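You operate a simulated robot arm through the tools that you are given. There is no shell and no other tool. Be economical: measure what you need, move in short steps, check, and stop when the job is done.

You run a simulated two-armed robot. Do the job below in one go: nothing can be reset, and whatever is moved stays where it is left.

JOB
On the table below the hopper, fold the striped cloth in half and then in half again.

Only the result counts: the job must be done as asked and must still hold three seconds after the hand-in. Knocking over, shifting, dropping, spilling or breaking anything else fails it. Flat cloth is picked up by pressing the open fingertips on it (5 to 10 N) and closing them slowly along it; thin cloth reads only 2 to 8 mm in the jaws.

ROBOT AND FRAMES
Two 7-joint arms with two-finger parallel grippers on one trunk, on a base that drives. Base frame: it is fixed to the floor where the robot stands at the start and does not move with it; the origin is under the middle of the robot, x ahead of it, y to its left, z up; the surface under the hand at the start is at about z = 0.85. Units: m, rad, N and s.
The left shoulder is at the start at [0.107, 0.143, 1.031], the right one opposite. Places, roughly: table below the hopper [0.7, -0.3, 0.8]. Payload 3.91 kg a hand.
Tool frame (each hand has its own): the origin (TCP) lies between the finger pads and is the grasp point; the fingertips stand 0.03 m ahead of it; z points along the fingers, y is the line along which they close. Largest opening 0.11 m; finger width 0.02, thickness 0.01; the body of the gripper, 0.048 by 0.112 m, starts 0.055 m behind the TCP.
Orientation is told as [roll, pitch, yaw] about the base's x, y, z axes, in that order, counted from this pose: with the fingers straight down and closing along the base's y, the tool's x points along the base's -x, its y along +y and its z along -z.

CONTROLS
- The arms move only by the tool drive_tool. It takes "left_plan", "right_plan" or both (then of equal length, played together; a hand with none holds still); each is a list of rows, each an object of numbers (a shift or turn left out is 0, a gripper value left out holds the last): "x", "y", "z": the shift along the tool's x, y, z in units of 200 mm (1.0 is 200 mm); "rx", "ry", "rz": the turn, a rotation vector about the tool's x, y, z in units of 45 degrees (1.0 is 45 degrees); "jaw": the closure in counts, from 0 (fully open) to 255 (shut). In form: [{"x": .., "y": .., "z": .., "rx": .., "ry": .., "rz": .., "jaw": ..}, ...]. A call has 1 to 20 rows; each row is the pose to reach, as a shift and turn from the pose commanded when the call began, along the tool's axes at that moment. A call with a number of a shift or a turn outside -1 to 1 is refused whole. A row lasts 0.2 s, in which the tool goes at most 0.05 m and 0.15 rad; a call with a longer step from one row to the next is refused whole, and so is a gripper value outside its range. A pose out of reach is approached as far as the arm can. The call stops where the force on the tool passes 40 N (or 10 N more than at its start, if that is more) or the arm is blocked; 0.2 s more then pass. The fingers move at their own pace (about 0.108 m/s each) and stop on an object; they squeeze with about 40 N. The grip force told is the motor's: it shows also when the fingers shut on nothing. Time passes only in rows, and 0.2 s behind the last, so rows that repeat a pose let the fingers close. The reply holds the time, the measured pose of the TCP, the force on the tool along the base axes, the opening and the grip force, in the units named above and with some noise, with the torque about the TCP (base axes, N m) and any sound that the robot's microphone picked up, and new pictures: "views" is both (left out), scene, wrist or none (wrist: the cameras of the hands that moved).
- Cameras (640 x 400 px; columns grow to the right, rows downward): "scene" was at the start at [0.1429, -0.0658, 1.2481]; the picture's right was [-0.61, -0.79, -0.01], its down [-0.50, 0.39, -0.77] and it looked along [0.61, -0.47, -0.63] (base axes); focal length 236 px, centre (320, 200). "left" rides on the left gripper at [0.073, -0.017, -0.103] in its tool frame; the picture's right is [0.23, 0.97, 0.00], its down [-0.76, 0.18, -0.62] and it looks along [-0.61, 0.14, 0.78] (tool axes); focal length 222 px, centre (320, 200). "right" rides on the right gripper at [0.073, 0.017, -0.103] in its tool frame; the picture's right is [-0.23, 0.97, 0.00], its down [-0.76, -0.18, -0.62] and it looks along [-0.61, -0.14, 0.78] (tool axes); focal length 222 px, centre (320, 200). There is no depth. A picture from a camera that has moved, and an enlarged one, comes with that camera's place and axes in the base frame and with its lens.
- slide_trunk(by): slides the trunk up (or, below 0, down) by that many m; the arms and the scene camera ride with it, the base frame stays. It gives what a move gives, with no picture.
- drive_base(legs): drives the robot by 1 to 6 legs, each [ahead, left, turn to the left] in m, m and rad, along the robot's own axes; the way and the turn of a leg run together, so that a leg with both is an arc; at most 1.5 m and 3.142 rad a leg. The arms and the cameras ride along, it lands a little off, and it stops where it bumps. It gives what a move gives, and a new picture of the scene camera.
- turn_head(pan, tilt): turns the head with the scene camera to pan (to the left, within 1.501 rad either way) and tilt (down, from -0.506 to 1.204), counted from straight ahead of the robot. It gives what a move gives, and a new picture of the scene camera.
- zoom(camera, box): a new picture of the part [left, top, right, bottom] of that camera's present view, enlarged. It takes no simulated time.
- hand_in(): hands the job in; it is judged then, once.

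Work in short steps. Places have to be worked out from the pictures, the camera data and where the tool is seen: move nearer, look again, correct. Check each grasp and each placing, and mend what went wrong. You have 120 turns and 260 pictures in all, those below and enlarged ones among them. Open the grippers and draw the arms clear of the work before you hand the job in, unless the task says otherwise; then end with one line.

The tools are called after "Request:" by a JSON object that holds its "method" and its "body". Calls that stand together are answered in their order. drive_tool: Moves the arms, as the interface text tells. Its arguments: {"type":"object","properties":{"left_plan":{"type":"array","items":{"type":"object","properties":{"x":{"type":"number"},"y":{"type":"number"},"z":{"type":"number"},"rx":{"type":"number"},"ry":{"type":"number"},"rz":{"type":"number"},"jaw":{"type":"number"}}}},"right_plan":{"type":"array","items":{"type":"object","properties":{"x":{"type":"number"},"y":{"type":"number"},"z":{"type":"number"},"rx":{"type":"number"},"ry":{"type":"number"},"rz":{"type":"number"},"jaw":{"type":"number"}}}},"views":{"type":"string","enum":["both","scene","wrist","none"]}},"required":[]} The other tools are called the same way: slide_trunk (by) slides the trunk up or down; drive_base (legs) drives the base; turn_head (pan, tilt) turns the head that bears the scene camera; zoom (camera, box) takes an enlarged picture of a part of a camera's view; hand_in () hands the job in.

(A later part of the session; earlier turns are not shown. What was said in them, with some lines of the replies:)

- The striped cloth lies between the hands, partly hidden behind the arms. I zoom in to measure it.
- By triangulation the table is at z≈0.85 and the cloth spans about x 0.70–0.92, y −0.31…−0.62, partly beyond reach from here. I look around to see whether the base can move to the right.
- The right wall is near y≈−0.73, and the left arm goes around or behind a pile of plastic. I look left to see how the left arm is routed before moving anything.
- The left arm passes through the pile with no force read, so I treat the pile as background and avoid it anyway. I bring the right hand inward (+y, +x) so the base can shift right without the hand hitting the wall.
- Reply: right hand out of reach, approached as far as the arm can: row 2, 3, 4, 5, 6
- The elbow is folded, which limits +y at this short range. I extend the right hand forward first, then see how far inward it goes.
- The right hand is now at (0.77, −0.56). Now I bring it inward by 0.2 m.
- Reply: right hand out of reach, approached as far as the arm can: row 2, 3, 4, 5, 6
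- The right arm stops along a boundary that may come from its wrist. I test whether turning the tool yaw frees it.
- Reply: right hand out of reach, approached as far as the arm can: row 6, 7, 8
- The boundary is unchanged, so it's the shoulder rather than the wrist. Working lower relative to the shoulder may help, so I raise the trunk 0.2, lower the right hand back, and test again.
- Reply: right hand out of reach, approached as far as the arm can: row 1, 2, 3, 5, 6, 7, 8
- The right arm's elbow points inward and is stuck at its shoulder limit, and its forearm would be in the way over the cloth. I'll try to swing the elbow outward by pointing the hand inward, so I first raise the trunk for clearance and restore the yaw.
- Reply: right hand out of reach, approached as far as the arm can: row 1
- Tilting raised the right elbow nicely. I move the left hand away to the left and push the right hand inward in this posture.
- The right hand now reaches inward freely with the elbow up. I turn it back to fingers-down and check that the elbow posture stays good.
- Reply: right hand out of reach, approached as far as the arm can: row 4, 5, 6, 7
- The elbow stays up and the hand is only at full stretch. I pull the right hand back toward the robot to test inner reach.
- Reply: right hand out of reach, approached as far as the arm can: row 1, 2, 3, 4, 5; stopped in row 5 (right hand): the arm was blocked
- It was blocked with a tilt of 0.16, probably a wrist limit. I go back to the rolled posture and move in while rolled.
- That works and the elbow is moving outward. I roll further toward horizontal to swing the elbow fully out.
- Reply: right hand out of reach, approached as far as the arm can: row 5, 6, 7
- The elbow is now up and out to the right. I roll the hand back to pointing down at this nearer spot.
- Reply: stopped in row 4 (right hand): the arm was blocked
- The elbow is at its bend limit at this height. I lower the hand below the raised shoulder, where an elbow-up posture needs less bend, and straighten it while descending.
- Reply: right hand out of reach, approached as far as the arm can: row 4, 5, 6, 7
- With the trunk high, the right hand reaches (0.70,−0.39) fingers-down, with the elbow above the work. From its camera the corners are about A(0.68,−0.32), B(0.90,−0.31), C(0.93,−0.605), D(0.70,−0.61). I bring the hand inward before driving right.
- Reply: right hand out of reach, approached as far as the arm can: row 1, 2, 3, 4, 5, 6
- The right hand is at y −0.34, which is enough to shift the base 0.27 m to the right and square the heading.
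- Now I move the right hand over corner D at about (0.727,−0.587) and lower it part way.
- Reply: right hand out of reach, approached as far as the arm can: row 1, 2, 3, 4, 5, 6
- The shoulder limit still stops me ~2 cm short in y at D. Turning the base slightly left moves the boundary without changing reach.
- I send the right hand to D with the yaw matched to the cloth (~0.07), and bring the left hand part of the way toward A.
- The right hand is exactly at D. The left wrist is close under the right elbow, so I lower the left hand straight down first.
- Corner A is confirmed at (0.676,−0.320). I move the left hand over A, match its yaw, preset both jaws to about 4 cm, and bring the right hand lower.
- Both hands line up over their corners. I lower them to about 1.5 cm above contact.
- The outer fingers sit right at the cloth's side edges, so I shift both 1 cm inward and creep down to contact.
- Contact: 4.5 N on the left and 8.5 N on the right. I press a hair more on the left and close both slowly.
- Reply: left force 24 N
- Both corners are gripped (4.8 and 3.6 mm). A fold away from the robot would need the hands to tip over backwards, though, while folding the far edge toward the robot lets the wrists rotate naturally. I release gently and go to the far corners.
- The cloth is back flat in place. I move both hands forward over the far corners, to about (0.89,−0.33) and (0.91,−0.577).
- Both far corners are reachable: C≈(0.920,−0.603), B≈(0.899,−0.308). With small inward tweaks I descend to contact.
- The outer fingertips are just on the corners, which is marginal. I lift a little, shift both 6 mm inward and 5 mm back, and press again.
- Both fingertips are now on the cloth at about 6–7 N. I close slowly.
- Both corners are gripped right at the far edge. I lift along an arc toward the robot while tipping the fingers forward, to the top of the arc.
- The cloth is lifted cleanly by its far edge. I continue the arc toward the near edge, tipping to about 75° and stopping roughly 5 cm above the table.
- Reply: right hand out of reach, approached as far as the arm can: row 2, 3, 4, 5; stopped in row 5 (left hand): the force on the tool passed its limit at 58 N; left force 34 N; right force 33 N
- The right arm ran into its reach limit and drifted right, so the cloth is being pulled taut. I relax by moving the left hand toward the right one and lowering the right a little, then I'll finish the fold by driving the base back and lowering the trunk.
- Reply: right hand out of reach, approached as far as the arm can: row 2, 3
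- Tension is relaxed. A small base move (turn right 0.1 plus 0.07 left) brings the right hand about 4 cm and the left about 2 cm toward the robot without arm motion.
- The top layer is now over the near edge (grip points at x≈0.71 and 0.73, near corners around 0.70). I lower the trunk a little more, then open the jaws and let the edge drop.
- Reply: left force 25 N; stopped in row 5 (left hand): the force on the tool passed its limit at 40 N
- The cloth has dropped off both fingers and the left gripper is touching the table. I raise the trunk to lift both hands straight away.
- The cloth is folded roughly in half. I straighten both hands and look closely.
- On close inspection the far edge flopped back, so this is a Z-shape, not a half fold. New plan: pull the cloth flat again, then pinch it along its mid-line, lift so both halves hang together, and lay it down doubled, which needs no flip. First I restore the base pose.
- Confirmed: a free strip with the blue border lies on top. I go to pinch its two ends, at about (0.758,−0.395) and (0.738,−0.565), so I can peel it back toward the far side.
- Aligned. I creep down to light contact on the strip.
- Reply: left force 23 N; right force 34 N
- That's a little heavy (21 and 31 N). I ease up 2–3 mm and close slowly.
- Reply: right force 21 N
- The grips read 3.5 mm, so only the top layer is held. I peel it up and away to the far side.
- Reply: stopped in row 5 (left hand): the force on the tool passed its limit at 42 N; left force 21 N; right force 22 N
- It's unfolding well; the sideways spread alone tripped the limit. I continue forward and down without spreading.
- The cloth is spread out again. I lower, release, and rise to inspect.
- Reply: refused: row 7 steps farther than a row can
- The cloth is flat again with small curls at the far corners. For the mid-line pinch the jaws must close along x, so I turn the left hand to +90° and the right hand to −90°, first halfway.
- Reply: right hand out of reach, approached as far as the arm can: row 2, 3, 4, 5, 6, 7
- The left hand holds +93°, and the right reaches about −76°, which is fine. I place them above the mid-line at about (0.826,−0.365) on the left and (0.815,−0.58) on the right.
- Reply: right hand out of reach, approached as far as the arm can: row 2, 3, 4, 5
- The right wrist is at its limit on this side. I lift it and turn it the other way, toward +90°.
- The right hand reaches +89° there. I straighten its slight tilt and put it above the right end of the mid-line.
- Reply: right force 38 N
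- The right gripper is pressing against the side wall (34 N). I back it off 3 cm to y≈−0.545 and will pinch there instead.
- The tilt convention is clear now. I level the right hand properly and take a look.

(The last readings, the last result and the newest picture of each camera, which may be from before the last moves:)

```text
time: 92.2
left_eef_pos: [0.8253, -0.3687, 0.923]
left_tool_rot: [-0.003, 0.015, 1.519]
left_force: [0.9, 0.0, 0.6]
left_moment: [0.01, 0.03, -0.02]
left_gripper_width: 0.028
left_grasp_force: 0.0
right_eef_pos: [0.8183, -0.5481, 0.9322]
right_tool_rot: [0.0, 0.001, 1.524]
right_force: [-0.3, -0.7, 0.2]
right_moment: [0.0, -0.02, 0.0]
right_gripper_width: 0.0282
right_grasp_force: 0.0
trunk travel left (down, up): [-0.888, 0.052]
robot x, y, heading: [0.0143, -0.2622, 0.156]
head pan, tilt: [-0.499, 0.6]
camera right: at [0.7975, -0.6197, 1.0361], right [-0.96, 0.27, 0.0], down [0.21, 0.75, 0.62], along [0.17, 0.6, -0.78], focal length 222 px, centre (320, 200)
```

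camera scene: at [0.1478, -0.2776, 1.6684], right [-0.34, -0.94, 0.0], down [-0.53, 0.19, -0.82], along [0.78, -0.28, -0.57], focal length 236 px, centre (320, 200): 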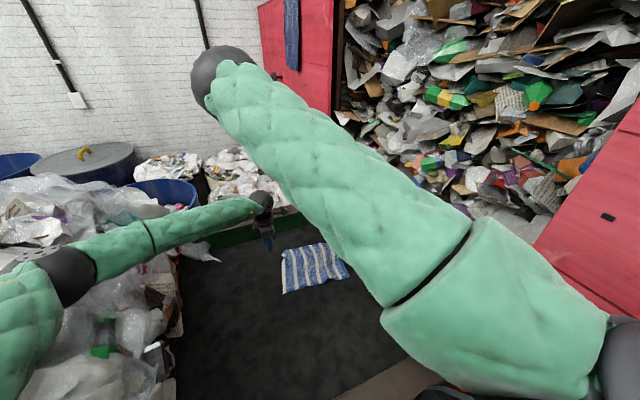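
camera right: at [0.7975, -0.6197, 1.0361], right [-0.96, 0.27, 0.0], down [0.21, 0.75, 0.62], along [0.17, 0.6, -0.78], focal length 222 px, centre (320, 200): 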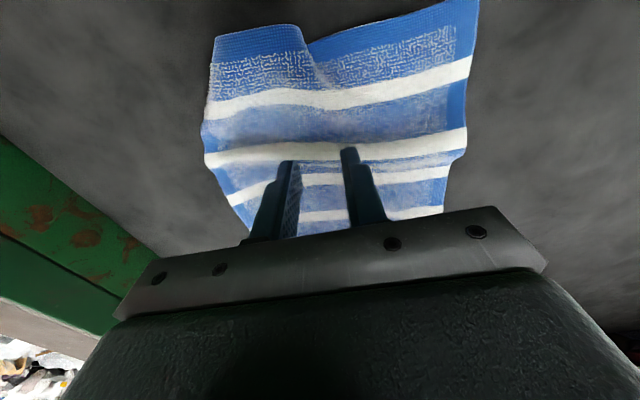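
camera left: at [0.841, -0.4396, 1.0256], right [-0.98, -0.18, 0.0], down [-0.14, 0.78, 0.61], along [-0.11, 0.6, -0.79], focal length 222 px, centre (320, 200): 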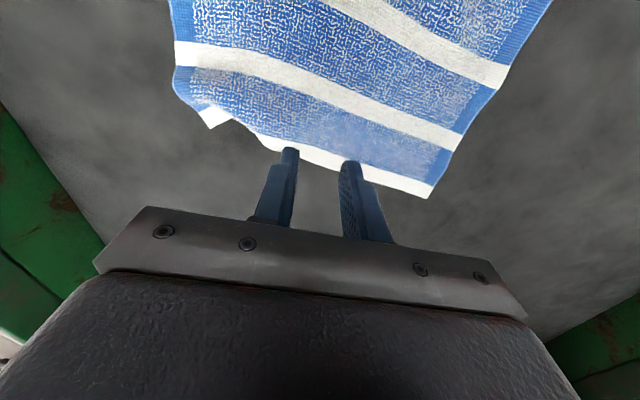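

Level now; both hands sit over the mid-line (right mid ≈0.813, left mid ≈0.825). I descend to contact.

Request:
{"method": "drive_tool", "body": {"left_plan": [{"z": 0.08}, {"z": 0.14}, {"z": 0.16}, {"z": 0.175}, {"z": 0.19}, {"z": 0.19}], "right_plan": [{"x": 0.05, "z": 0.1}, {"x": 0.08, "z": 0.185}, {"x": 0.08, "z": 0.205}, {"x": 0.08, "z": 0.22}, {"x": 0.08, "z": 0.235}, {"x": 0.08, "z": 0.235}], "views": "wrist"}}

```text
time: 93.6
left_eef_pos: [0.8256, -0.3696, 0.8849]
left_tool_rot: [-0.004, 0.013, 1.518]
left_force: [-0.4, 1.0, 0.5]
left_moment: [0.0, -0.01, 0.02]
left_gripper_width: 0.0278
left_grasp_force: 0.0
right_eef_pos: [0.8168, -0.5653, 0.8855]
right_tool_rot: [0.0, -0.001, 1.525]
right_force: [-0.6, -0.9, 1.3]
right_moment: [0.01, -0.02, -0.02]
right_gripper_width: 0.0281
right_grasp_force: 0.1
trunk travel left (down, up): [-0.888, 0.052]
robot x, y, heading: [0.017, -0.2586, 0.154]
head pan, tilt: [-0.499, 0.6]
camera right: at [0.7972, -0.6359, 0.9887], right [-0.96, 0.27, 0.0], down [0.21, 0.75, 0.62], along [0.17, 0.6, -0.78], focal length 222 px, centre (320, 200)
camera left: at [0.8396, -0.44, 0.9891], right [-0.98, -0.18, 0.0], down [-0.14, 0.78, 0.61], along [-0.11, 0.6, -0.79], focal length 222 px, centre (320, 200)
```

right: 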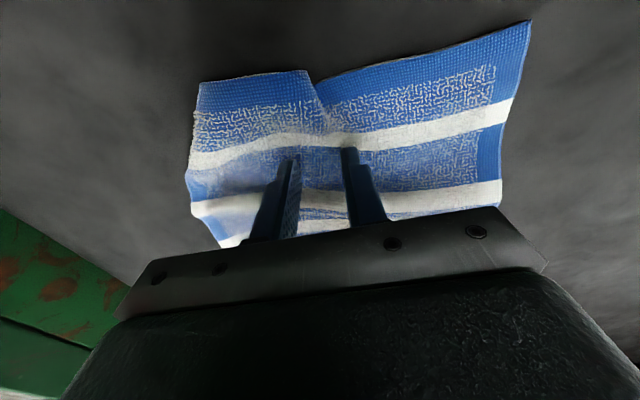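
left: 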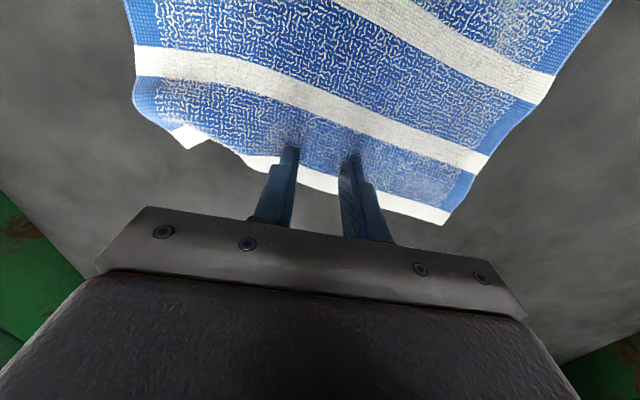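

Nearly touching. I lower 3 mm more.

Request:
{"method": "drive_tool", "body": {"left_plan": [{"z": 0.01}, {"z": 0.018}, {"z": 0.018}], "right_plan": [{"z": 0.01}, {"z": 0.018}, {"z": 0.018}], "views": "none"}}

```text
time: 94.4
left_eef_pos: [0.8265, -0.3679, 0.8828]
left_tool_rot: [-0.005, 0.015, 1.518]
left_force: [6.4, 0.2, 11.4]
left_moment: [0.02, -0.2, -0.02]
left_gripper_width: 0.0281
left_grasp_force: 0.0
right_eef_pos: [0.8166, -0.5653, 0.8833]
right_tool_rot: [-0.002, 0.0, 1.523]
right_force: [2.4, -3.3, 10.2]
right_moment: [-0.14, -0.06, 0.05]
right_gripper_width: 0.0281
right_grasp_force: 0.0
trunk travel left (down, up): [-0.888, 0.052]
robot x, y, heading: [0.0144, -0.2625, 0.159]
head pan, tilt: [-0.499, 0.6]
```

About 10 N on each. I close slowly.

Request:
{"method": "drive_tool", "body": {"left_plan": [{"z": -0.003, "jaw": 198}, {"z": -0.003, "jaw": 205}, {"z": -0.003, "jaw": 212}, {"z": -0.003, "jaw": 219}, {"z": -0.003, "jaw": 226}, {"z": -0.003, "jaw": 233}, {"z": -0.003, "jaw": 240}, {"z": -0.003, "jaw": 248}, {"z": -0.003, "jaw": 255}, {"z": -0.003, "jaw": 255}, {"z": -0.003, "jaw": 255}], "right_plan": [{"z": -0.003, "jaw": 198}, {"z": -0.003, "jaw": 205}, {"z": -0.003, "jaw": 212}, {"z": -0.003, "jaw": 219}, {"z": -0.003, "jaw": 226}, {"z": -0.003, "jaw": 233}, {"z": -0.003, "jaw": 240}, {"z": -0.003, "jaw": 248}, {"z": -0.003, "jaw": 255}, {"z": -0.003, "jaw": 255}, {"z": -0.003, "jaw": 255}], "views": "wrist"}}

```text
time: 96.8
left_eef_pos: [0.8248, -0.3696, 0.8824]
left_tool_rot: [-0.005, 0.014, 1.519]
left_force: [0.1, -0.6, 11.1]
left_moment: [-0.04, 0.01, -0.03]
left_gripper_width: 0.0039
left_grasp_force: 39.7
right_eef_pos: [0.8153, -0.5647, 0.8844]
right_tool_rot: [-0.003, -0.001, 1.524]
right_force: [-2.0, 0.5, 7.0]
right_moment: [0.04, 0.1, -0.04]
right_gripper_width: 0.0039
right_grasp_force: 40.1
trunk travel left (down, up): [-0.888, 0.052]
robot x, y, heading: [0.0148, -0.259, 0.158]
head pan, tilt: [-0.499, 0.6]
camera right: at [0.7961, -0.6355, 0.987], right [-0.96, 0.27, 0.0], down [0.21, 0.75, 0.62], along [0.17, 0.6, -0.78], focal length 222 px, centre (320, 200)
camera left: at [0.8381, -0.4396, 0.9873], right [-0.98, -0.18, 0.0], down [-0.14, 0.78, 0.61], along [-0.11, 0.6, -0.79], focal length 222 px, centre (320, 200)
```

right: 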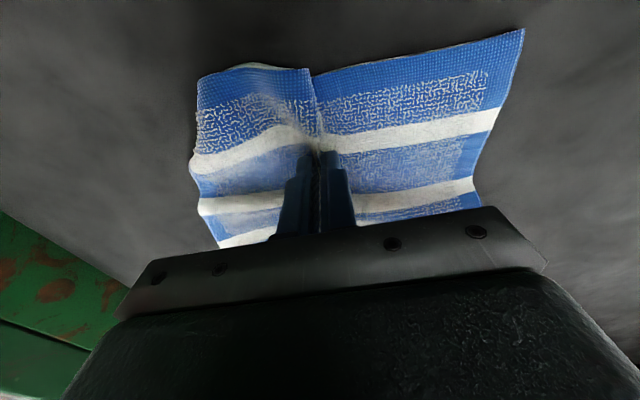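
left: 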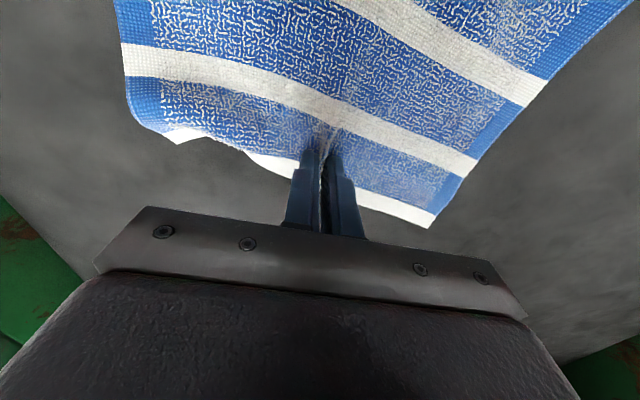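

Both pinches hold (3.9 mm). I lift straight up 14 cm so both halves hang down.

Request:
{"method": "drive_tool", "body": {"left_plan": [{"z": -0.1}, {"z": -0.2}, {"z": -0.3}, {"z": -0.4}, {"z": -0.5}, {"z": -0.6}, {"z": -0.7}, {"z": -0.7}, {"z": -0.7}], "right_plan": [{"z": -0.1}, {"z": -0.2}, {"z": -0.3}, {"z": -0.4}, {"z": -0.5}, {"z": -0.6}, {"z": -0.7}, {"z": -0.7}, {"z": -0.7}], "views": "both"}}

```text
time: 98.8
left_eef_pos: [0.8268, -0.3677, 1.0216]
left_tool_rot: [-0.001, 0.014, 1.517]
left_force: [-0.4, 0.3, 0.5]
left_moment: [0.01, -0.01, 0.01]
left_gripper_width: 0.0037
left_grasp_force: 40.3
right_eef_pos: [0.8164, -0.5644, 1.0209]
right_tool_rot: [0.0, 0.001, 1.523]
right_force: [0.4, -0.2, 0.4]
right_moment: [-0.01, 0.03, -0.02]
right_gripper_width: 0.0035
right_grasp_force: 39.7
trunk travel left (down, up): [-0.888, 0.052]
robot x, y, heading: [0.0163, -0.2586, 0.154]
head pan, tilt: [-0.499, 0.6]
camera scene: at [0.1476, -0.2809, 1.6683], right [-0.34, -0.94, 0.0], down [-0.53, 0.19, -0.82], along [0.78, -0.28, -0.57], focal length 236 px, centre (320, 200)
camera right: at [0.7971, -0.6356, 1.1252], right [-0.96, 0.27, 0.0], down [0.21, 0.75, 0.62], along [0.17, 0.6, -0.78], focal length 222 px, centre (320, 200)
camera left: at [0.8395, -0.4383, 1.1261], right [-0.98, -0.18, 0.0], down [-0.14, 0.78, 0.61], along [-0.11, 0.6, -0.79], focal length 222 px, centre (320, 200)
```

scene: 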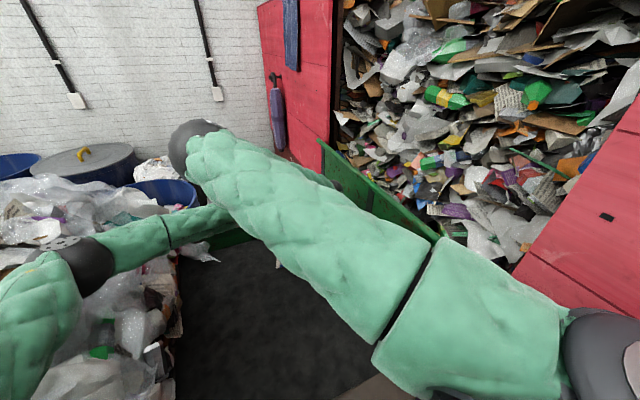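
right: 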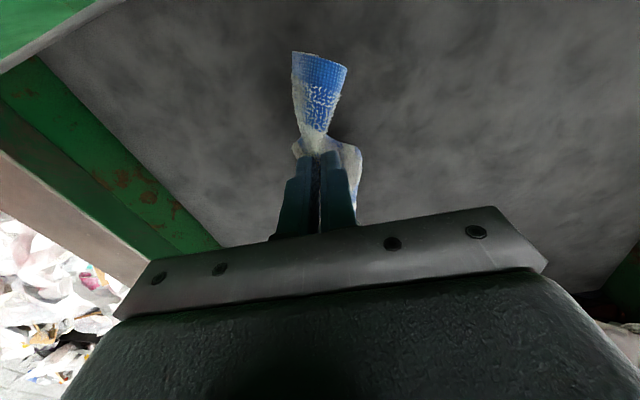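
left: 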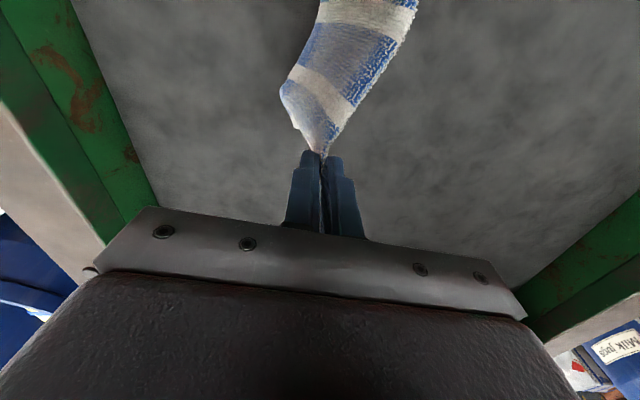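

The cloth hangs doubled from the mid-line. I swing it slightly forward, lower until the edges touch, then lay it back toward the robot along an arc.

Request:
{"method": "drive_tool", "body": {"left_plan": [{"y": -0.08}, {"y": -0.15}, {"y": -0.15, "z": 0.08}, {"y": -0.15, "z": 0.16}, {"y": -0.15, "z": 0.2}, {"y": -0.15, "z": 0.23}, {"y": -0.07, "z": 0.245}, {"y": 0.02, "z": 0.26}, {"y": 0.1, "z": 0.3}, {"y": 0.17, "z": 0.345}, {"y": 0.23, "z": 0.41}, {"y": 0.285, "z": 0.48}, {"y": 0.32, "z": 0.54}, {"y": 0.345, "z": 0.59}, {"y": 0.37, "z": 0.63}, {"y": 0.38, "z": 0.64}, {"y": 0.38, "z": 0.64}], "right_plan": [{"y": -0.08}, {"y": -0.15}, {"y": -0.15, "z": 0.08}, {"y": -0.15, "z": 0.16}, {"y": -0.15, "z": 0.2}, {"y": -0.15, "z": 0.23}, {"y": -0.07, "z": 0.245}, {"y": 0.02, "z": 0.26}, {"y": 0.1, "z": 0.3}, {"y": 0.17, "z": 0.345}, {"y": 0.23, "z": 0.41}, {"y": 0.285, "z": 0.48}, {"y": 0.32, "z": 0.54}, {"y": 0.345, "z": 0.59}, {"y": 0.37, "z": 0.63}, {"y": 0.38, "z": 0.64}, {"y": 0.38, "z": 0.64}], "views": "both"}}

```text
time: 102.4
left_eef_pos: [0.7523, -0.3656, 0.8937]
left_tool_rot: [-0.002, 0.015, 1.517]
left_force: [0.1, 0.2, 0.8]
left_moment: [0.0, -0.01, -0.07]
left_gripper_width: 0.0034
left_grasp_force: 39.7
right_eef_pos: [0.743, -0.5619, 0.8926]
right_tool_rot: [-0.001, -0.001, 1.526]
right_force: [-1.2, -1.0, 0.2]
right_moment: [-0.02, 0.03, -0.01]
right_gripper_width: 0.0035
right_grasp_force: 40.1
trunk travel left (down, up): [-0.888, 0.052]
robot x, y, heading: [0.0173, -0.2627, 0.157]
head pan, tilt: [-0.499, 0.6]
camera scene: at [0.1473, -0.2809, 1.6684], right [-0.34, -0.94, 0.0], down [-0.53, 0.19, -0.82], along [0.78, -0.28, -0.57], focal length 236 px, centre (320, 200)
camera right: at [0.7214, -0.6322, 0.9971], right [-0.96, 0.27, 0.0], down [0.21, 0.75, 0.62], along [0.17, 0.6, -0.78], focal length 222 px, centre (320, 200)
camera left: at [0.7638, -0.436, 0.998], right [-0.98, -0.18, 0.0], down [-0.14, 0.78, 0.61], along [-0.11, 0.6, -0.79], focal length 222 px, centre (320, 200)
```

scene: 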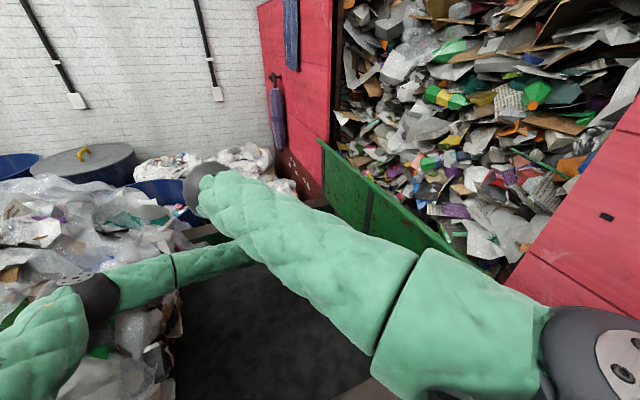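
right: 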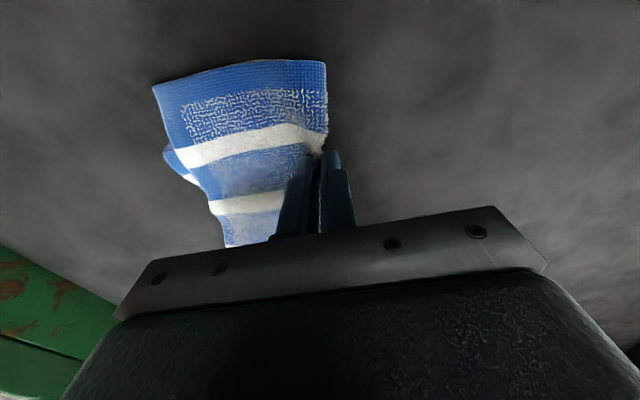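
left: 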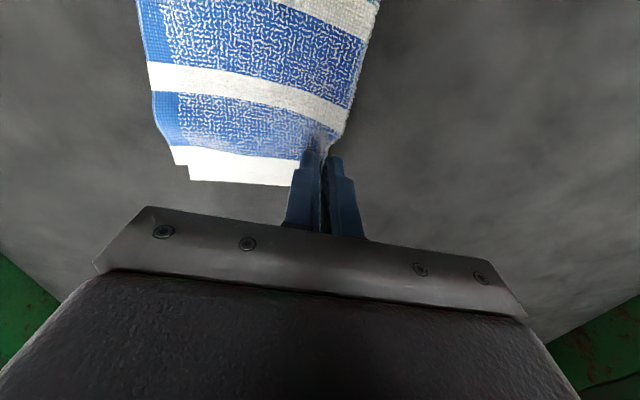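

Excellent: laid down as a clean half fold with the crease toward the robot. I lower a few mm, open slightly and lift.

Request:
{"method": "drive_tool", "body": {"left_plan": [{"z": 0.03}, {"z": 0.03, "jaw": 240}, {"z": 0.03, "jaw": 220}, {"z": 0.03, "jaw": 210}, {"z": -0.05, "jaw": 205}, {"z": -0.2}, {"z": -0.4}, {"z": -0.6}, {"z": -0.8}, {"z": -0.8}], "right_plan": [{"z": 0.03}, {"z": 0.03, "jaw": 240}, {"z": 0.03, "jaw": 220}, {"z": 0.03, "jaw": 210}, {"z": -0.05, "jaw": 205}, {"z": -0.2}, {"z": -0.4}, {"z": -0.6}, {"z": -0.8}, {"z": -0.8}], "views": "wrist"}}

```text
time: 104.6
left_eef_pos: [0.7501, -0.3616, 1.0535]
left_tool_rot: [-0.002, 0.012, 1.519]
left_force: [-0.2, 0.6, 0.0]
left_moment: [-0.02, 0.05, 0.02]
left_gripper_width: 0.0217
left_grasp_force: 0.1
right_eef_pos: [0.7427, -0.5613, 1.0533]
right_tool_rot: [-0.002, 0.0, 1.524]
right_force: [-0.3, -0.2, -0.3]
right_moment: [0.02, -0.01, -0.03]
right_gripper_width: 0.0217
right_grasp_force: 0.1
trunk travel left (down, up): [-0.888, 0.052]
robot x, y, heading: [0.0156, -0.2575, 0.154]
head pan, tilt: [-0.499, 0.6]
camera right: at [0.7214, -0.6317, 1.1577], right [-0.96, 0.27, 0.0], down [0.21, 0.75, 0.62], along [0.17, 0.6, -0.78], focal length 222 px, centre (320, 200)
camera left: at [0.7644, -0.4335, 1.1577], right [-0.98, -0.18, 0.0], down [-0.14, 0.78, 0.61], along [-0.11, 0.6, -0.79], focal length 222 px, centre (320, 200)
```

right: 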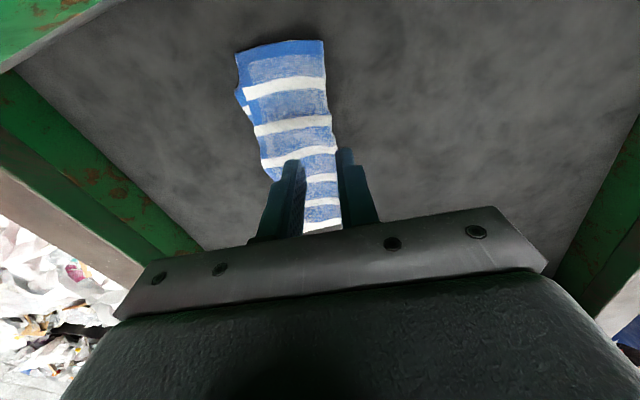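
left: 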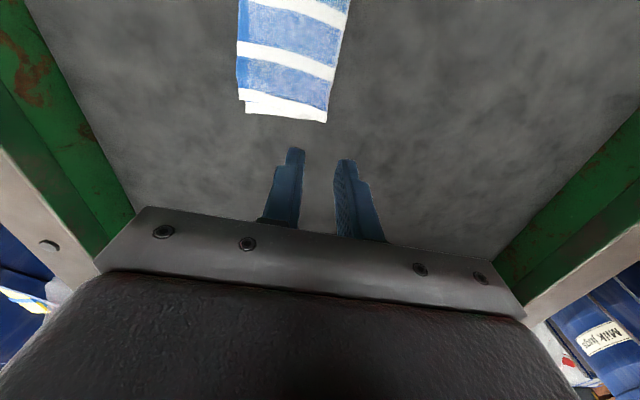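

The first fold is good: the strip spans roughly x 0.73–0.84, y −0.33…−0.62. For the second fold the left hand will pinch the middle with jaws closing along y, so I turn both hands back and lift the right out of the way.

Request:
{"method": "drive_tool", "body": {"left_plan": [{"rz": 0.17}, {"rz": 0.34}, {"rz": 0.51}, {"rz": 0.68}, {"rz": 0.85}, {"rz": 1.0}, {"rz": 1.0}], "right_plan": [{"rz": 0.17, "z": -0.1}, {"rz": 0.34, "z": -0.2}, {"rz": 0.51, "z": -0.3}, {"rz": 0.68, "z": -0.4}, {"rz": 0.85, "z": -0.5}, {"rz": 1.0, "z": -0.5}, {"rz": 1.0, "z": -0.5}], "views": "none"}}

Request:
{"method": "drive_tool", "body": {"left_plan": [{"rz": 0.17}, {"rz": 0.34}, {"rz": 0.51}, {"rz": 0.68}, {"rz": 0.85}, {"rz": 1.0}, {"rz": 1.0}], "right_plan": [{"rz": 0.17}, {"rz": 0.34}, {"rz": 0.51}, {"rz": 0.68}, {"rz": 0.8, "x": -0.1}, {"rz": 0.8, "x": -0.2}, {"rz": 0.8, "x": -0.3}], "views": "wrist"}}

```text
time: 106.2
left_eef_pos: [0.7499, -0.3622, 1.054]
left_tool_rot: [-0.011, 0.007, 0.731]
left_force: [0.3, 0.4, 0.7]
left_moment: [-0.01, 0.0, 0.01]
left_gripper_width: 0.0216
left_grasp_force: 0.0
right_eef_pos: [0.7402, -0.5609, 1.1535]
right_tool_rot: [0.0, -0.001, 0.737]
right_force: [0.1, -0.8, -0.9]
right_moment: [0.01, -0.03, 0.01]
right_gripper_width: 0.0214
right_grasp_force: 0.1
trunk travel left (down, up): [-0.888, 0.052]
robot x, y, heading: [0.0136, -0.2591, 0.157]
head pan, tilt: [-0.499, 0.6]
```

```text
time: 107.8
left_eef_pos: [0.7504, -0.3621, 1.0536]
left_tool_rot: [-0.014, 0.0, -0.053]
left_force: [0.0, -0.5, 0.8]
left_moment: [0.02, -0.01, 0.0]
left_gripper_width: 0.0216
left_grasp_force: 0.0
right_eef_pos: [0.7855, -0.5195, 1.1533]
right_tool_rot: [-0.003, -0.002, 0.107]
right_force: [-0.2, -1.0, -0.8]
right_moment: [0.02, 0.01, 0.04]
right_gripper_width: 0.0216
right_grasp_force: 0.0
trunk travel left (down, up): [-0.888, 0.052]
robot x, y, heading: [0.0135, -0.2633, 0.157]
head pan, tilt: [-0.499, 0.6]
camera right: at [0.7122, -0.5111, 1.2576], right [0.12, 0.99, 0.0], down [0.78, -0.09, 0.62], along [0.62, -0.08, -0.78], focal length 222 px, centre (320, 200)
camera left: at [0.6767, -0.3735, 1.1571], right [-0.17, 0.98, -0.01], down [0.77, 0.14, 0.62], along [0.62, 0.1, -0.78], focal length 222 px, centre (320, 200)
```

right: 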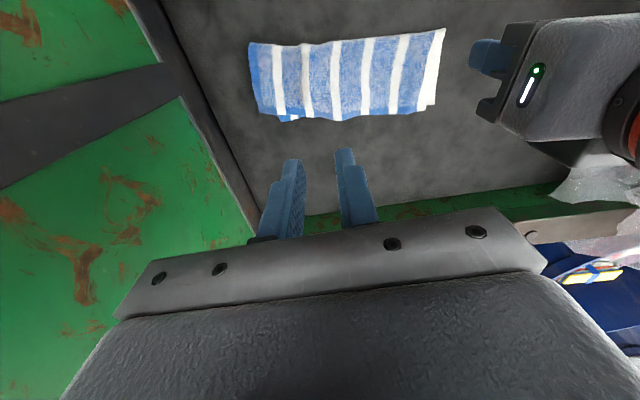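
left: 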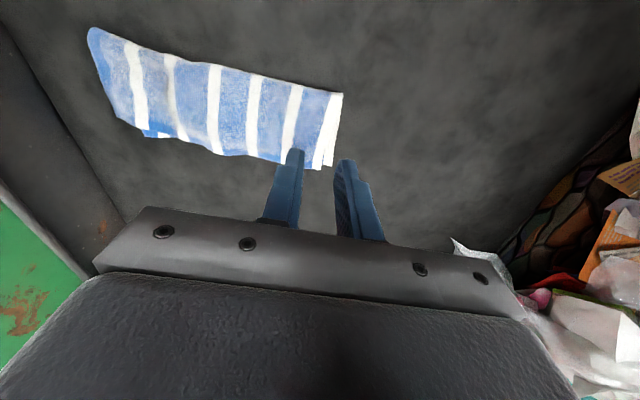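

The doubled strip is neat, centred at about (0.785,−0.474). The right hand can do this fold without crossing the left, so I move the left away and the right over the centre, yaw −0.04, jaws about 5 cm.

Request:
{"method": "drive_tool", "body": {"left_plan": [{"y": 0.2}, {"y": 0.4}, {"y": 0.6}, {"y": 0.8}, {"y": 0.9}, {"y": 0.9}, {"y": 0.9}], "right_plan": [{"z": 0.0}, {"z": 0.1}, {"y": 0.05, "z": 0.2, "rz": 0.1, "jaw": 150}, {"y": 0.12, "z": 0.3, "rz": 0.18}, {"y": 0.18, "z": 0.45, "rz": 0.187}, {"y": 0.23, "x": 0.025, "z": 0.6, "rz": 0.187}, {"y": 0.23, "x": 0.025, "z": 0.7, "rz": 0.187}], "views": "wrist"}}

```text
time: 109.4
left_eef_pos: [0.758, -0.1822, 1.0501]
left_tool_rot: [-0.015, -0.002, -0.052]
left_force: [0.3, 0.1, 0.0]
left_moment: [-0.01, -0.01, -0.02]
left_gripper_width: 0.0218
left_grasp_force: 0.0
right_eef_pos: [0.7756, -0.4745, 1.0121]
right_tool_rot: [0.0, -0.002, -0.037]
right_force: [0.3, 0.2, 0.1]
right_moment: [-0.01, 0.0, 0.01]
right_gripper_width: 0.0455
right_grasp_force: 0.0
trunk travel left (down, up): [-0.888, 0.052]
robot x, y, heading: [0.0161, -0.2546, 0.153]
head pan, tilt: [-0.499, 0.6]
camera right: at [0.705, -0.4544, 1.1168], right [0.26, 0.96, 0.0], down [0.75, -0.21, 0.62], along [0.6, -0.16, -0.78], focal length 222 px, centre (320, 200)
camera left: at [0.6859, -0.1934, 1.1542], right [-0.18, 0.98, -0.01], down [0.77, 0.15, 0.62], along [0.61, 0.1, -0.78], focal length 222 px, centre (320, 200)
```

right: 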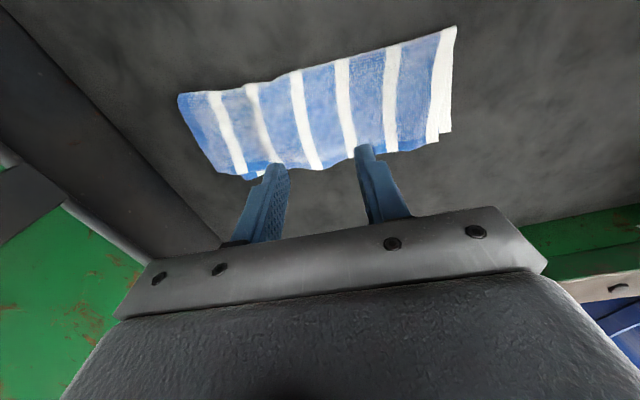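
left: 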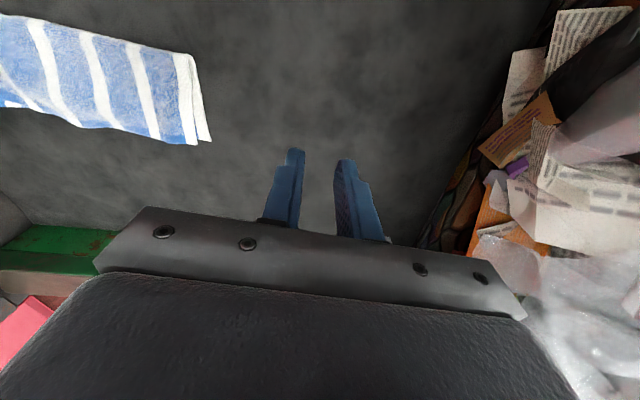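

I descend to just above the cloth at its centre (x≈0.787).

Request:
{"method": "drive_tool", "body": {"right_plan": [{"x": -0.03, "z": 0.15}, {"x": -0.06, "z": 0.3}, {"x": -0.06, "z": 0.45}, {"x": -0.06, "z": 0.55}, {"x": -0.06, "z": 0.6}, {"x": -0.06, "z": 0.615}, {"x": -0.06, "z": 0.615}], "views": "wrist"}}

```text
time: 111.0
left_eef_pos: [0.7582, -0.1843, 1.0507]
left_tool_rot: [-0.012, -0.001, -0.054]
left_force: [-0.5, 0.8, 0.0]
left_moment: [-0.02, 0.0, 0.01]
left_gripper_width: 0.0215
left_grasp_force: 0.0
right_eef_pos: [0.7881, -0.4762, 0.8919]
right_tool_rot: [-0.001, 0.002, -0.035]
right_force: [0.3, 0.2, -0.4]
right_moment: [-0.01, 0.02, 0.01]
right_gripper_width: 0.0453
right_grasp_force: 0.1
trunk travel left (down, up): [-0.888, 0.052]
robot x, y, heading: [0.0145, -0.2593, 0.148]
head pan, tilt: [-0.499, 0.6]
camera right: at [0.7163, -0.4555, 0.9946], right [0.26, 0.96, 0.0], down [0.75, -0.21, 0.62], along [0.6, -0.16, -0.78], focal length 222 px, centre (320, 200)
```

right: 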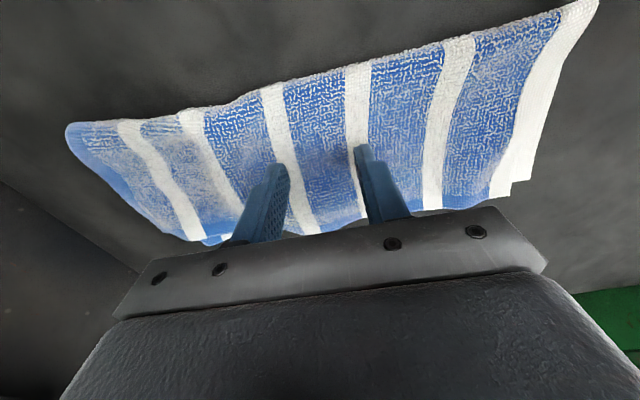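

Centred between the 3rd and 4th stripes. I press down to a firm contact.

Request:
{"method": "drive_tool", "body": {"right_plan": [{"z": 0.02}, {"z": 0.035}, {"z": 0.045}, {"z": 0.045}], "views": "none"}}

```text
time: 112.0
left_eef_pos: [0.7572, -0.1838, 1.0524]
left_tool_rot: [-0.015, -0.004, -0.053]
left_force: [0.8, 0.1, -0.5]
left_moment: [0.02, 0.04, -0.01]
left_gripper_width: 0.0218
left_grasp_force: 0.1
right_eef_pos: [0.7871, -0.4758, 0.8846]
right_tool_rot: [-0.001, -0.005, -0.038]
right_force: [4.3, -2.6, 29.4]
right_moment: [-0.12, -0.12, -0.04]
right_gripper_width: 0.0453
right_grasp_force: 0.1
trunk travel left (down, up): [-0.888, 0.052]
robot x, y, heading: [0.016, -0.2597, 0.156]
head pan, tilt: [-0.499, 0.6]
```

29 N; I ease 1 mm and close slowly, watching the jaw width for four thicknesses.

Request:
{"method": "drive_tool", "body": {"right_plan": [{"z": -0.006, "jaw": 158}, {"z": -0.006, "jaw": 165}, {"z": -0.006, "jaw": 172}, {"z": -0.006, "jaw": 179}, {"z": -0.006, "jaw": 186}, {"z": -0.006, "jaw": 193}, {"z": -0.006, "jaw": 200}, {"z": -0.006, "jaw": 207}, {"z": -0.006, "jaw": 214}, {"z": -0.006, "jaw": 221}, {"z": -0.006, "jaw": 228}, {"z": -0.006, "jaw": 235}, {"z": -0.006, "jaw": 242}, {"z": -0.006, "jaw": 250}, {"z": -0.006, "jaw": 255}, {"z": -0.006, "jaw": 255}, {"z": -0.006, "jaw": 255}], "views": "wrist"}}

```text
time: 115.6
left_eef_pos: [0.7564, -0.1832, 1.0523]
left_tool_rot: [-0.015, -0.006, -0.051]
left_force: [0.7, 0.2, -0.1]
left_moment: [-0.01, 0.02, 0.01]
left_gripper_width: 0.0215
left_grasp_force: 0.0
right_eef_pos: [0.7851, -0.4746, 0.8848]
right_tool_rot: [-0.001, -0.003, -0.036]
right_force: [-2.4, -0.4, 26.4]
right_moment: [-0.03, 0.06, -0.03]
right_gripper_width: 0.0068
right_grasp_force: 40.0
trunk travel left (down, up): [-0.888, 0.052]
robot x, y, heading: [0.0162, -0.2569, 0.158]
head pan, tilt: [-0.499, 0.6]
camera right: at [0.7143, -0.4548, 0.9883], right [0.26, 0.96, 0.0], down [0.75, -0.21, 0.63], along [0.6, -0.16, -0.78], focal length 222 px, centre (320, 200)
```

right: 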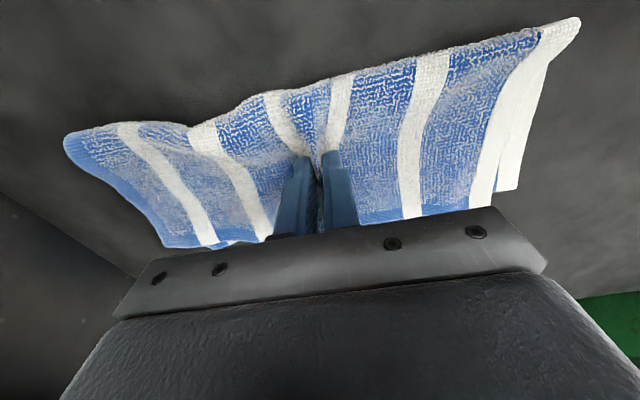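

The jaws read 6.8 mm, so both layers are gripped. I lift straight up.

Request:
{"method": "drive_tool", "body": {"right_plan": [{"z": -0.08}, {"z": -0.16}, {"z": -0.25}, {"z": -0.35}, {"z": -0.45}, {"z": -0.55}, {"z": -0.65}, {"z": -0.75}, {"z": -0.83}, {"z": -0.83}, {"z": -0.83}], "views": "wrist"}}

Request:
{"method": "zoom", "body": {"camera": "left", "box": [0, 0, 320, 200]}}

```text
time: 118.0
left_eef_pos: [0.7582, -0.183, 1.052]
left_tool_rot: [-0.013, -0.004, -0.052]
left_force: [0.0, -0.2, 0.1]
left_moment: [-0.03, 0.0, 0.04]
left_gripper_width: 0.0214
left_grasp_force: 0.1
right_eef_pos: [0.7878, -0.4759, 1.0484]
right_tool_rot: [0.0, 0.0, -0.037]
right_force: [-0.4, -0.1, -0.5]
right_moment: [-0.02, 0.02, -0.01]
right_gripper_width: 0.0067
right_grasp_force: 40.0
trunk travel left (down, up): [-0.888, 0.052]
robot x, y, heading: [0.0129, -0.2573, 0.155]
head pan, tilt: [-0.499, 0.6]
camera right: at [0.7158, -0.4558, 1.1529], right [0.26, 0.96, 0.0], down [0.75, -0.21, 0.62], along [0.6, -0.16, -0.78], focal length 222 px, centre (320, 200)
```

right: 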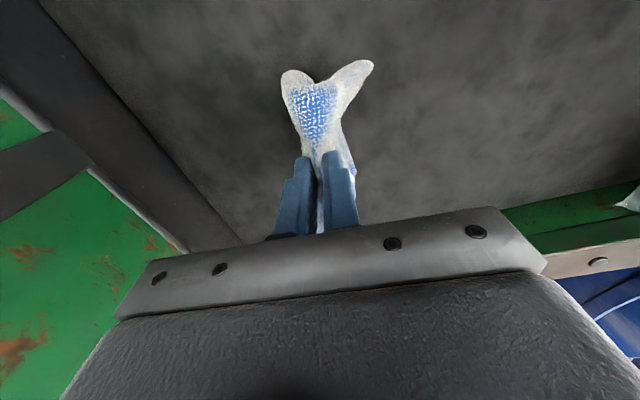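

```text
2.00 times, centred on (160, 100) of left
camera zoom: at [0.6857, -0.1942, 1.1543], right [-0.18, 0.98, -0.01], down [0.77, 0.15, 0.62], along [0.62, 0.1, -0.78], focal length 444 px, centre (640, 400)
```

zoom: 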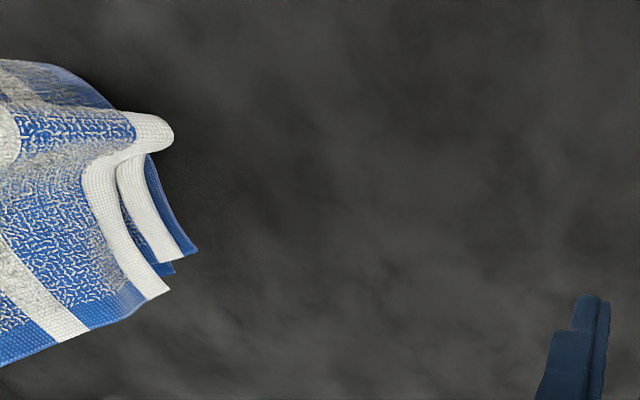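

The doubled cloth hangs from its centre with both halves down. I lower it until the ends touch, then lay it over toward −y along an arc, staying clear of the wall.

Request:
{"method": "drive_tool", "body": {"right_plan": [{"z": 0.1}, {"z": 0.18}, {"z": 0.2}, {"y": -0.1, "z": 0.22}, {"y": -0.22, "z": 0.255}, {"y": -0.33, "z": 0.305}, {"y": -0.43, "z": 0.375}, {"y": -0.51, "z": 0.46}, {"y": -0.57, "z": 0.55}, {"y": -0.61, "z": 0.64}, {"y": -0.64, "z": 0.715}, {"y": -0.66, "z": 0.765}, {"y": -0.66, "z": 0.765}], "views": "wrist"}}

Request:
{"method": "zoom", "body": {"camera": "left", "box": [0, 0, 320, 200]}}

```text
time: 120.8
left_eef_pos: [0.7582, -0.1821, 1.0511]
left_tool_rot: [-0.013, -0.003, -0.052]
left_force: [-0.1, 0.7, 0.1]
left_moment: [-0.02, -0.01, -0.04]
left_gripper_width: 0.0217
left_grasp_force: 0.1
right_eef_pos: [0.782, -0.6084, 0.8963]
right_tool_rot: [0.001, -0.001, -0.037]
right_force: [0.3, 0.4, 0.0]
right_moment: [0.0, 0.03, -0.01]
right_gripper_width: 0.0062
right_grasp_force: 40.2
trunk travel left (down, up): [-0.888, 0.052]
robot x, y, heading: [0.0165, -0.2611, 0.156]
head pan, tilt: [-0.499, 0.6]
camera right: at [0.7108, -0.5875, 1.0001], right [0.26, 0.96, 0.0], down [0.75, -0.21, 0.62], along [0.6, -0.16, -0.78], focal length 222 px, centre (320, 200)
```

right: 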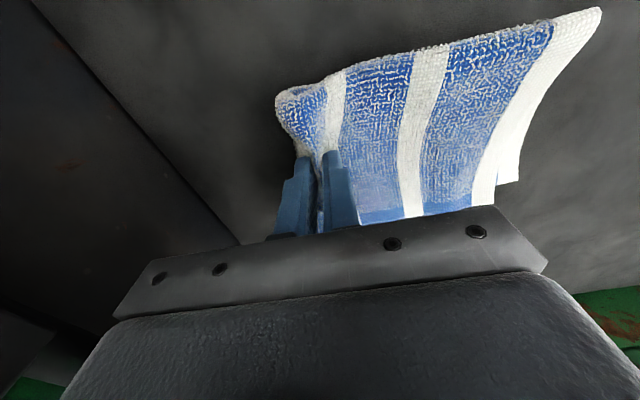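

```text
2.00 times, centred on (160, 100) of left
camera zoom: at [0.6855, -0.194, 1.1544], right [-0.18, 0.98, -0.01], down [0.77, 0.15, 0.62], along [0.62, 0.1, -0.78], focal length 444 px, centre (640, 400)
```

zoom: 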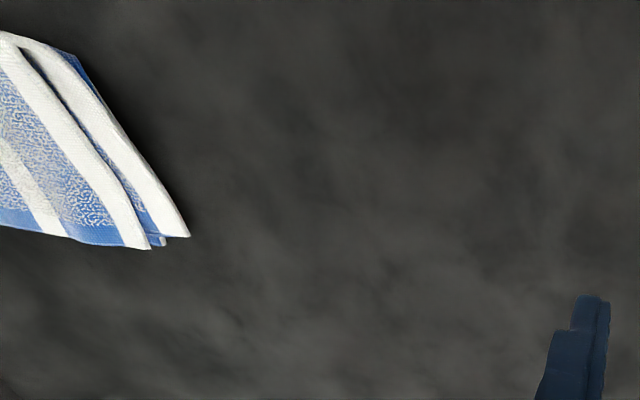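

Beautifully stacked. I release and lift the right hand clear.

Request:
{"method": "drive_tool", "body": {"right_plan": [{"z": 0.02}, {"z": 0.02, "jaw": 240}, {"z": 0.02, "jaw": 222}, {"z": 0.02, "jaw": 205}, {"z": -0.02, "jaw": 200}, {"z": -0.15}, {"z": -0.35}, {"z": -0.55}, {"z": -0.75}, {"z": -0.95}, {"z": -0.95}], "views": "both"}}

Request:
{"method": "zoom", "body": {"camera": "right", "box": [200, 0, 520, 200]}}

Request:
{"method": "zoom", "body": {"camera": "left", "box": [0, 0, 240, 150]}}

```text
time: 123.2
left_eef_pos: [0.7593, -0.1817, 1.05]
left_tool_rot: [-0.014, -0.001, -0.053]
left_force: [-0.4, 0.9, -0.4]
left_moment: [0.05, 0.03, -0.01]
left_gripper_width: 0.0216
left_grasp_force: 0.1
right_eef_pos: [0.7835, -0.6083, 1.0862]
right_tool_rot: [-0.002, 0.002, -0.039]
right_force: [0.2, -0.3, 0.4]
right_moment: [0.01, 0.0, 0.0]
right_gripper_width: 0.0238
right_grasp_force: 0.0
trunk travel left (down, up): [-0.888, 0.052]
robot x, y, heading: [0.0102, -0.2546, 0.156]
head pan, tilt: [-0.499, 0.6]
camera scene: at [0.1479, -0.281, 1.6683], right [-0.34, -0.94, 0.0], down [-0.53, 0.19, -0.82], along [0.78, -0.28, -0.57], focal length 236 px, centre (320, 200)
camera right: at [0.7116, -0.5882, 1.1902], right [0.26, 0.96, 0.0], down [0.75, -0.21, 0.62], along [0.6, -0.16, -0.78], focal length 222 px, centre (320, 200)
```

scene: 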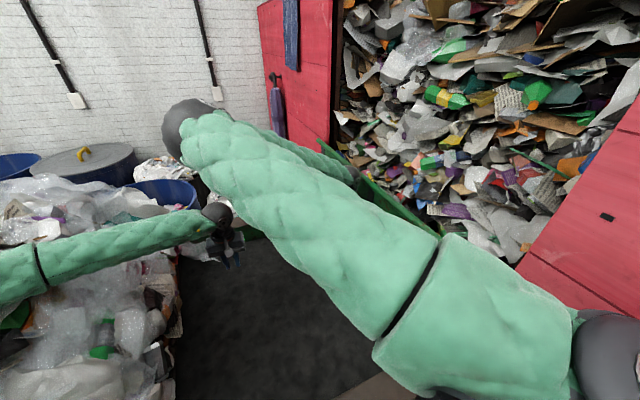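
right: 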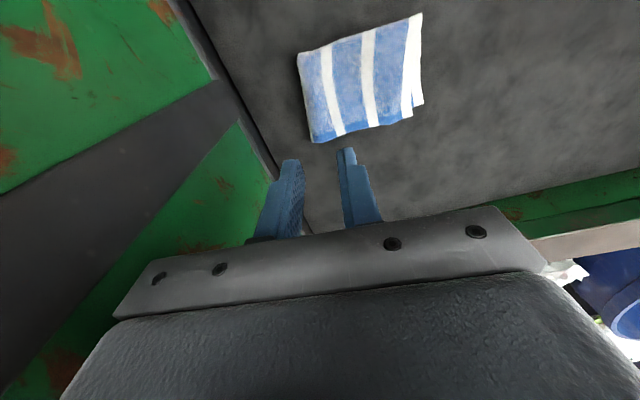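

```text
2.00 times, centred on (360, 100) of right
camera zoom: at [0.7116, -0.5882, 1.1902], right [0.26, 0.96, 0.0], down [0.75, -0.21, 0.62], along [0.6, -0.16, -0.78], focal length 444 px, centre (240, 400)
```

zoom: 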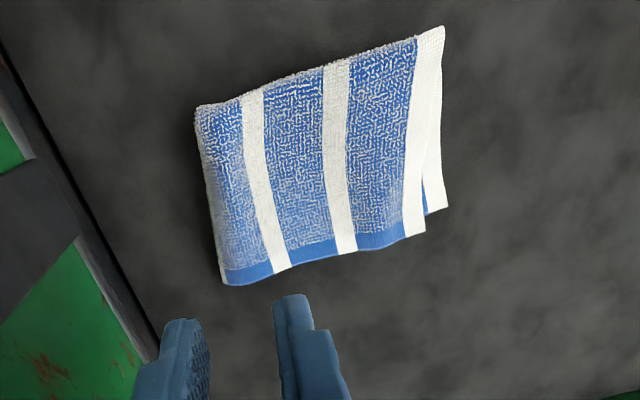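

```text
2.67 times, centred on (120, 75) of left
camera zoom: at [0.6863, -0.1944, 1.1539], right [-0.18, 0.98, -0.01], down [0.77, 0.15, 0.62], along [0.61, 0.1, -0.78], focal length 592 px, centre (853, 533)
```

zoom: 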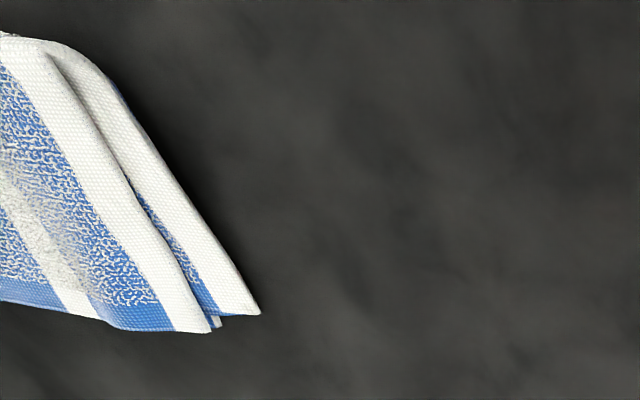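

A neat quarter fold with its edges within about 1.5 cm of each other. I open both grippers fully, raise the arms clear, and check once more.

Request:
{"method": "drive_tool", "body": {"left_plan": [{"z": -0.2, "jaw": 0}, {"z": -0.4}, {"z": -0.5}, {"z": -0.5}], "right_plan": [{"z": -0.15, "jaw": 0}, {"z": -0.3}, {"z": -0.4}, {"z": -0.4}], "views": "wrist"}}

Request:
{"method": "zoom", "body": {"camera": "right", "box": [240, 0, 440, 125]}}

```text
time: 124.2
left_eef_pos: [0.7588, -0.1813, 1.1521]
left_tool_rot: [-0.014, -0.003, -0.053]
left_force: [0.1, 0.3, -0.5]
left_moment: [0.01, -0.01, -0.01]
left_gripper_width: 0.1099
left_grasp_force: 0.1
right_eef_pos: [0.7821, -0.6078, 1.1664]
right_tool_rot: [0.0, -0.001, -0.037]
right_force: [-0.3, -0.2, 0.1]
right_moment: [0.01, -0.02, 0.03]
right_gripper_width: 0.11
right_grasp_force: 0.1
trunk travel left (down, up): [-0.888, 0.052]
robot x, y, heading: [0.0126, -0.2599, 0.153]
head pan, tilt: [-0.499, 0.6]
camera right: at [0.7108, -0.5872, 1.2701], right [0.26, 0.96, 0.0], down [0.75, -0.21, 0.62], along [0.6, -0.16, -0.78], focal length 222 px, centre (320, 200)
camera left: at [0.6863, -0.1925, 1.2552], right [-0.18, 0.98, -0.01], down [0.77, 0.15, 0.62], along [0.62, 0.1, -0.78], focal length 222 px, centre (320, 200)
```

right: 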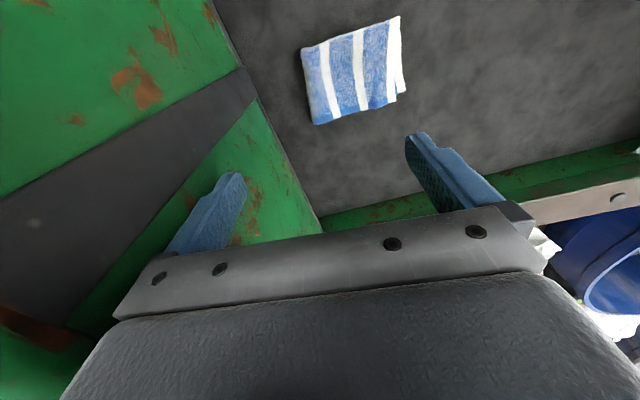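
left: 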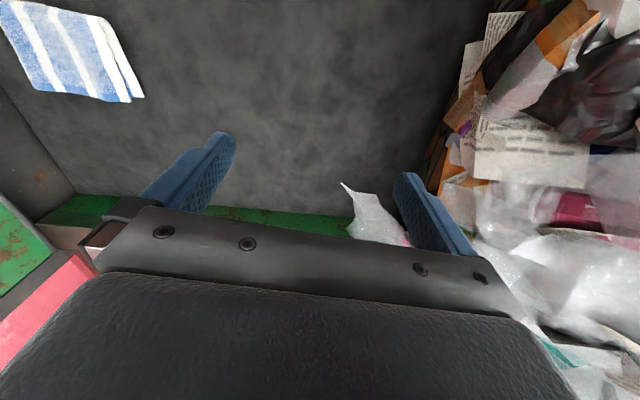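

```text
3.20 times, centred on (340, 62) of right
camera zoom: at [0.7108, -0.5872, 1.2701], right [0.26, 0.96, 0.0], down [0.75, -0.21, 0.62], along [0.6, -0.16, -0.78], focal length 711 px, centre (256, 640)
```

zoom: 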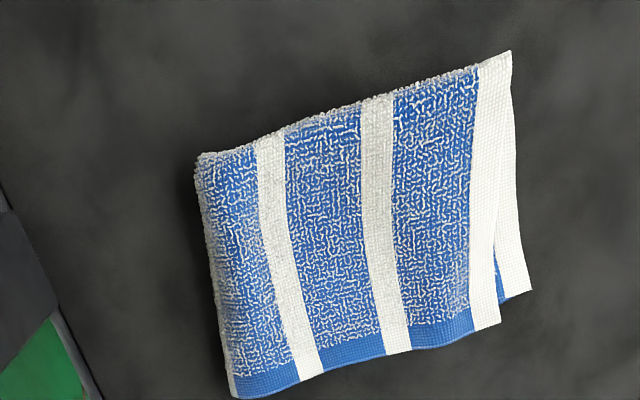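

The cloth lies stable as a quarter fold, the grippers are open, and the arms are clear. I hand in.

Request:
{"method": "hand_in", "body": {}}

```text
The job is handed in.
```

The striped cloth on the table below the hopper is folded in half and then in half again, with its edges within about 1.5 cm of each other; both grippers are open, the arms are clear, and the job is handed in.
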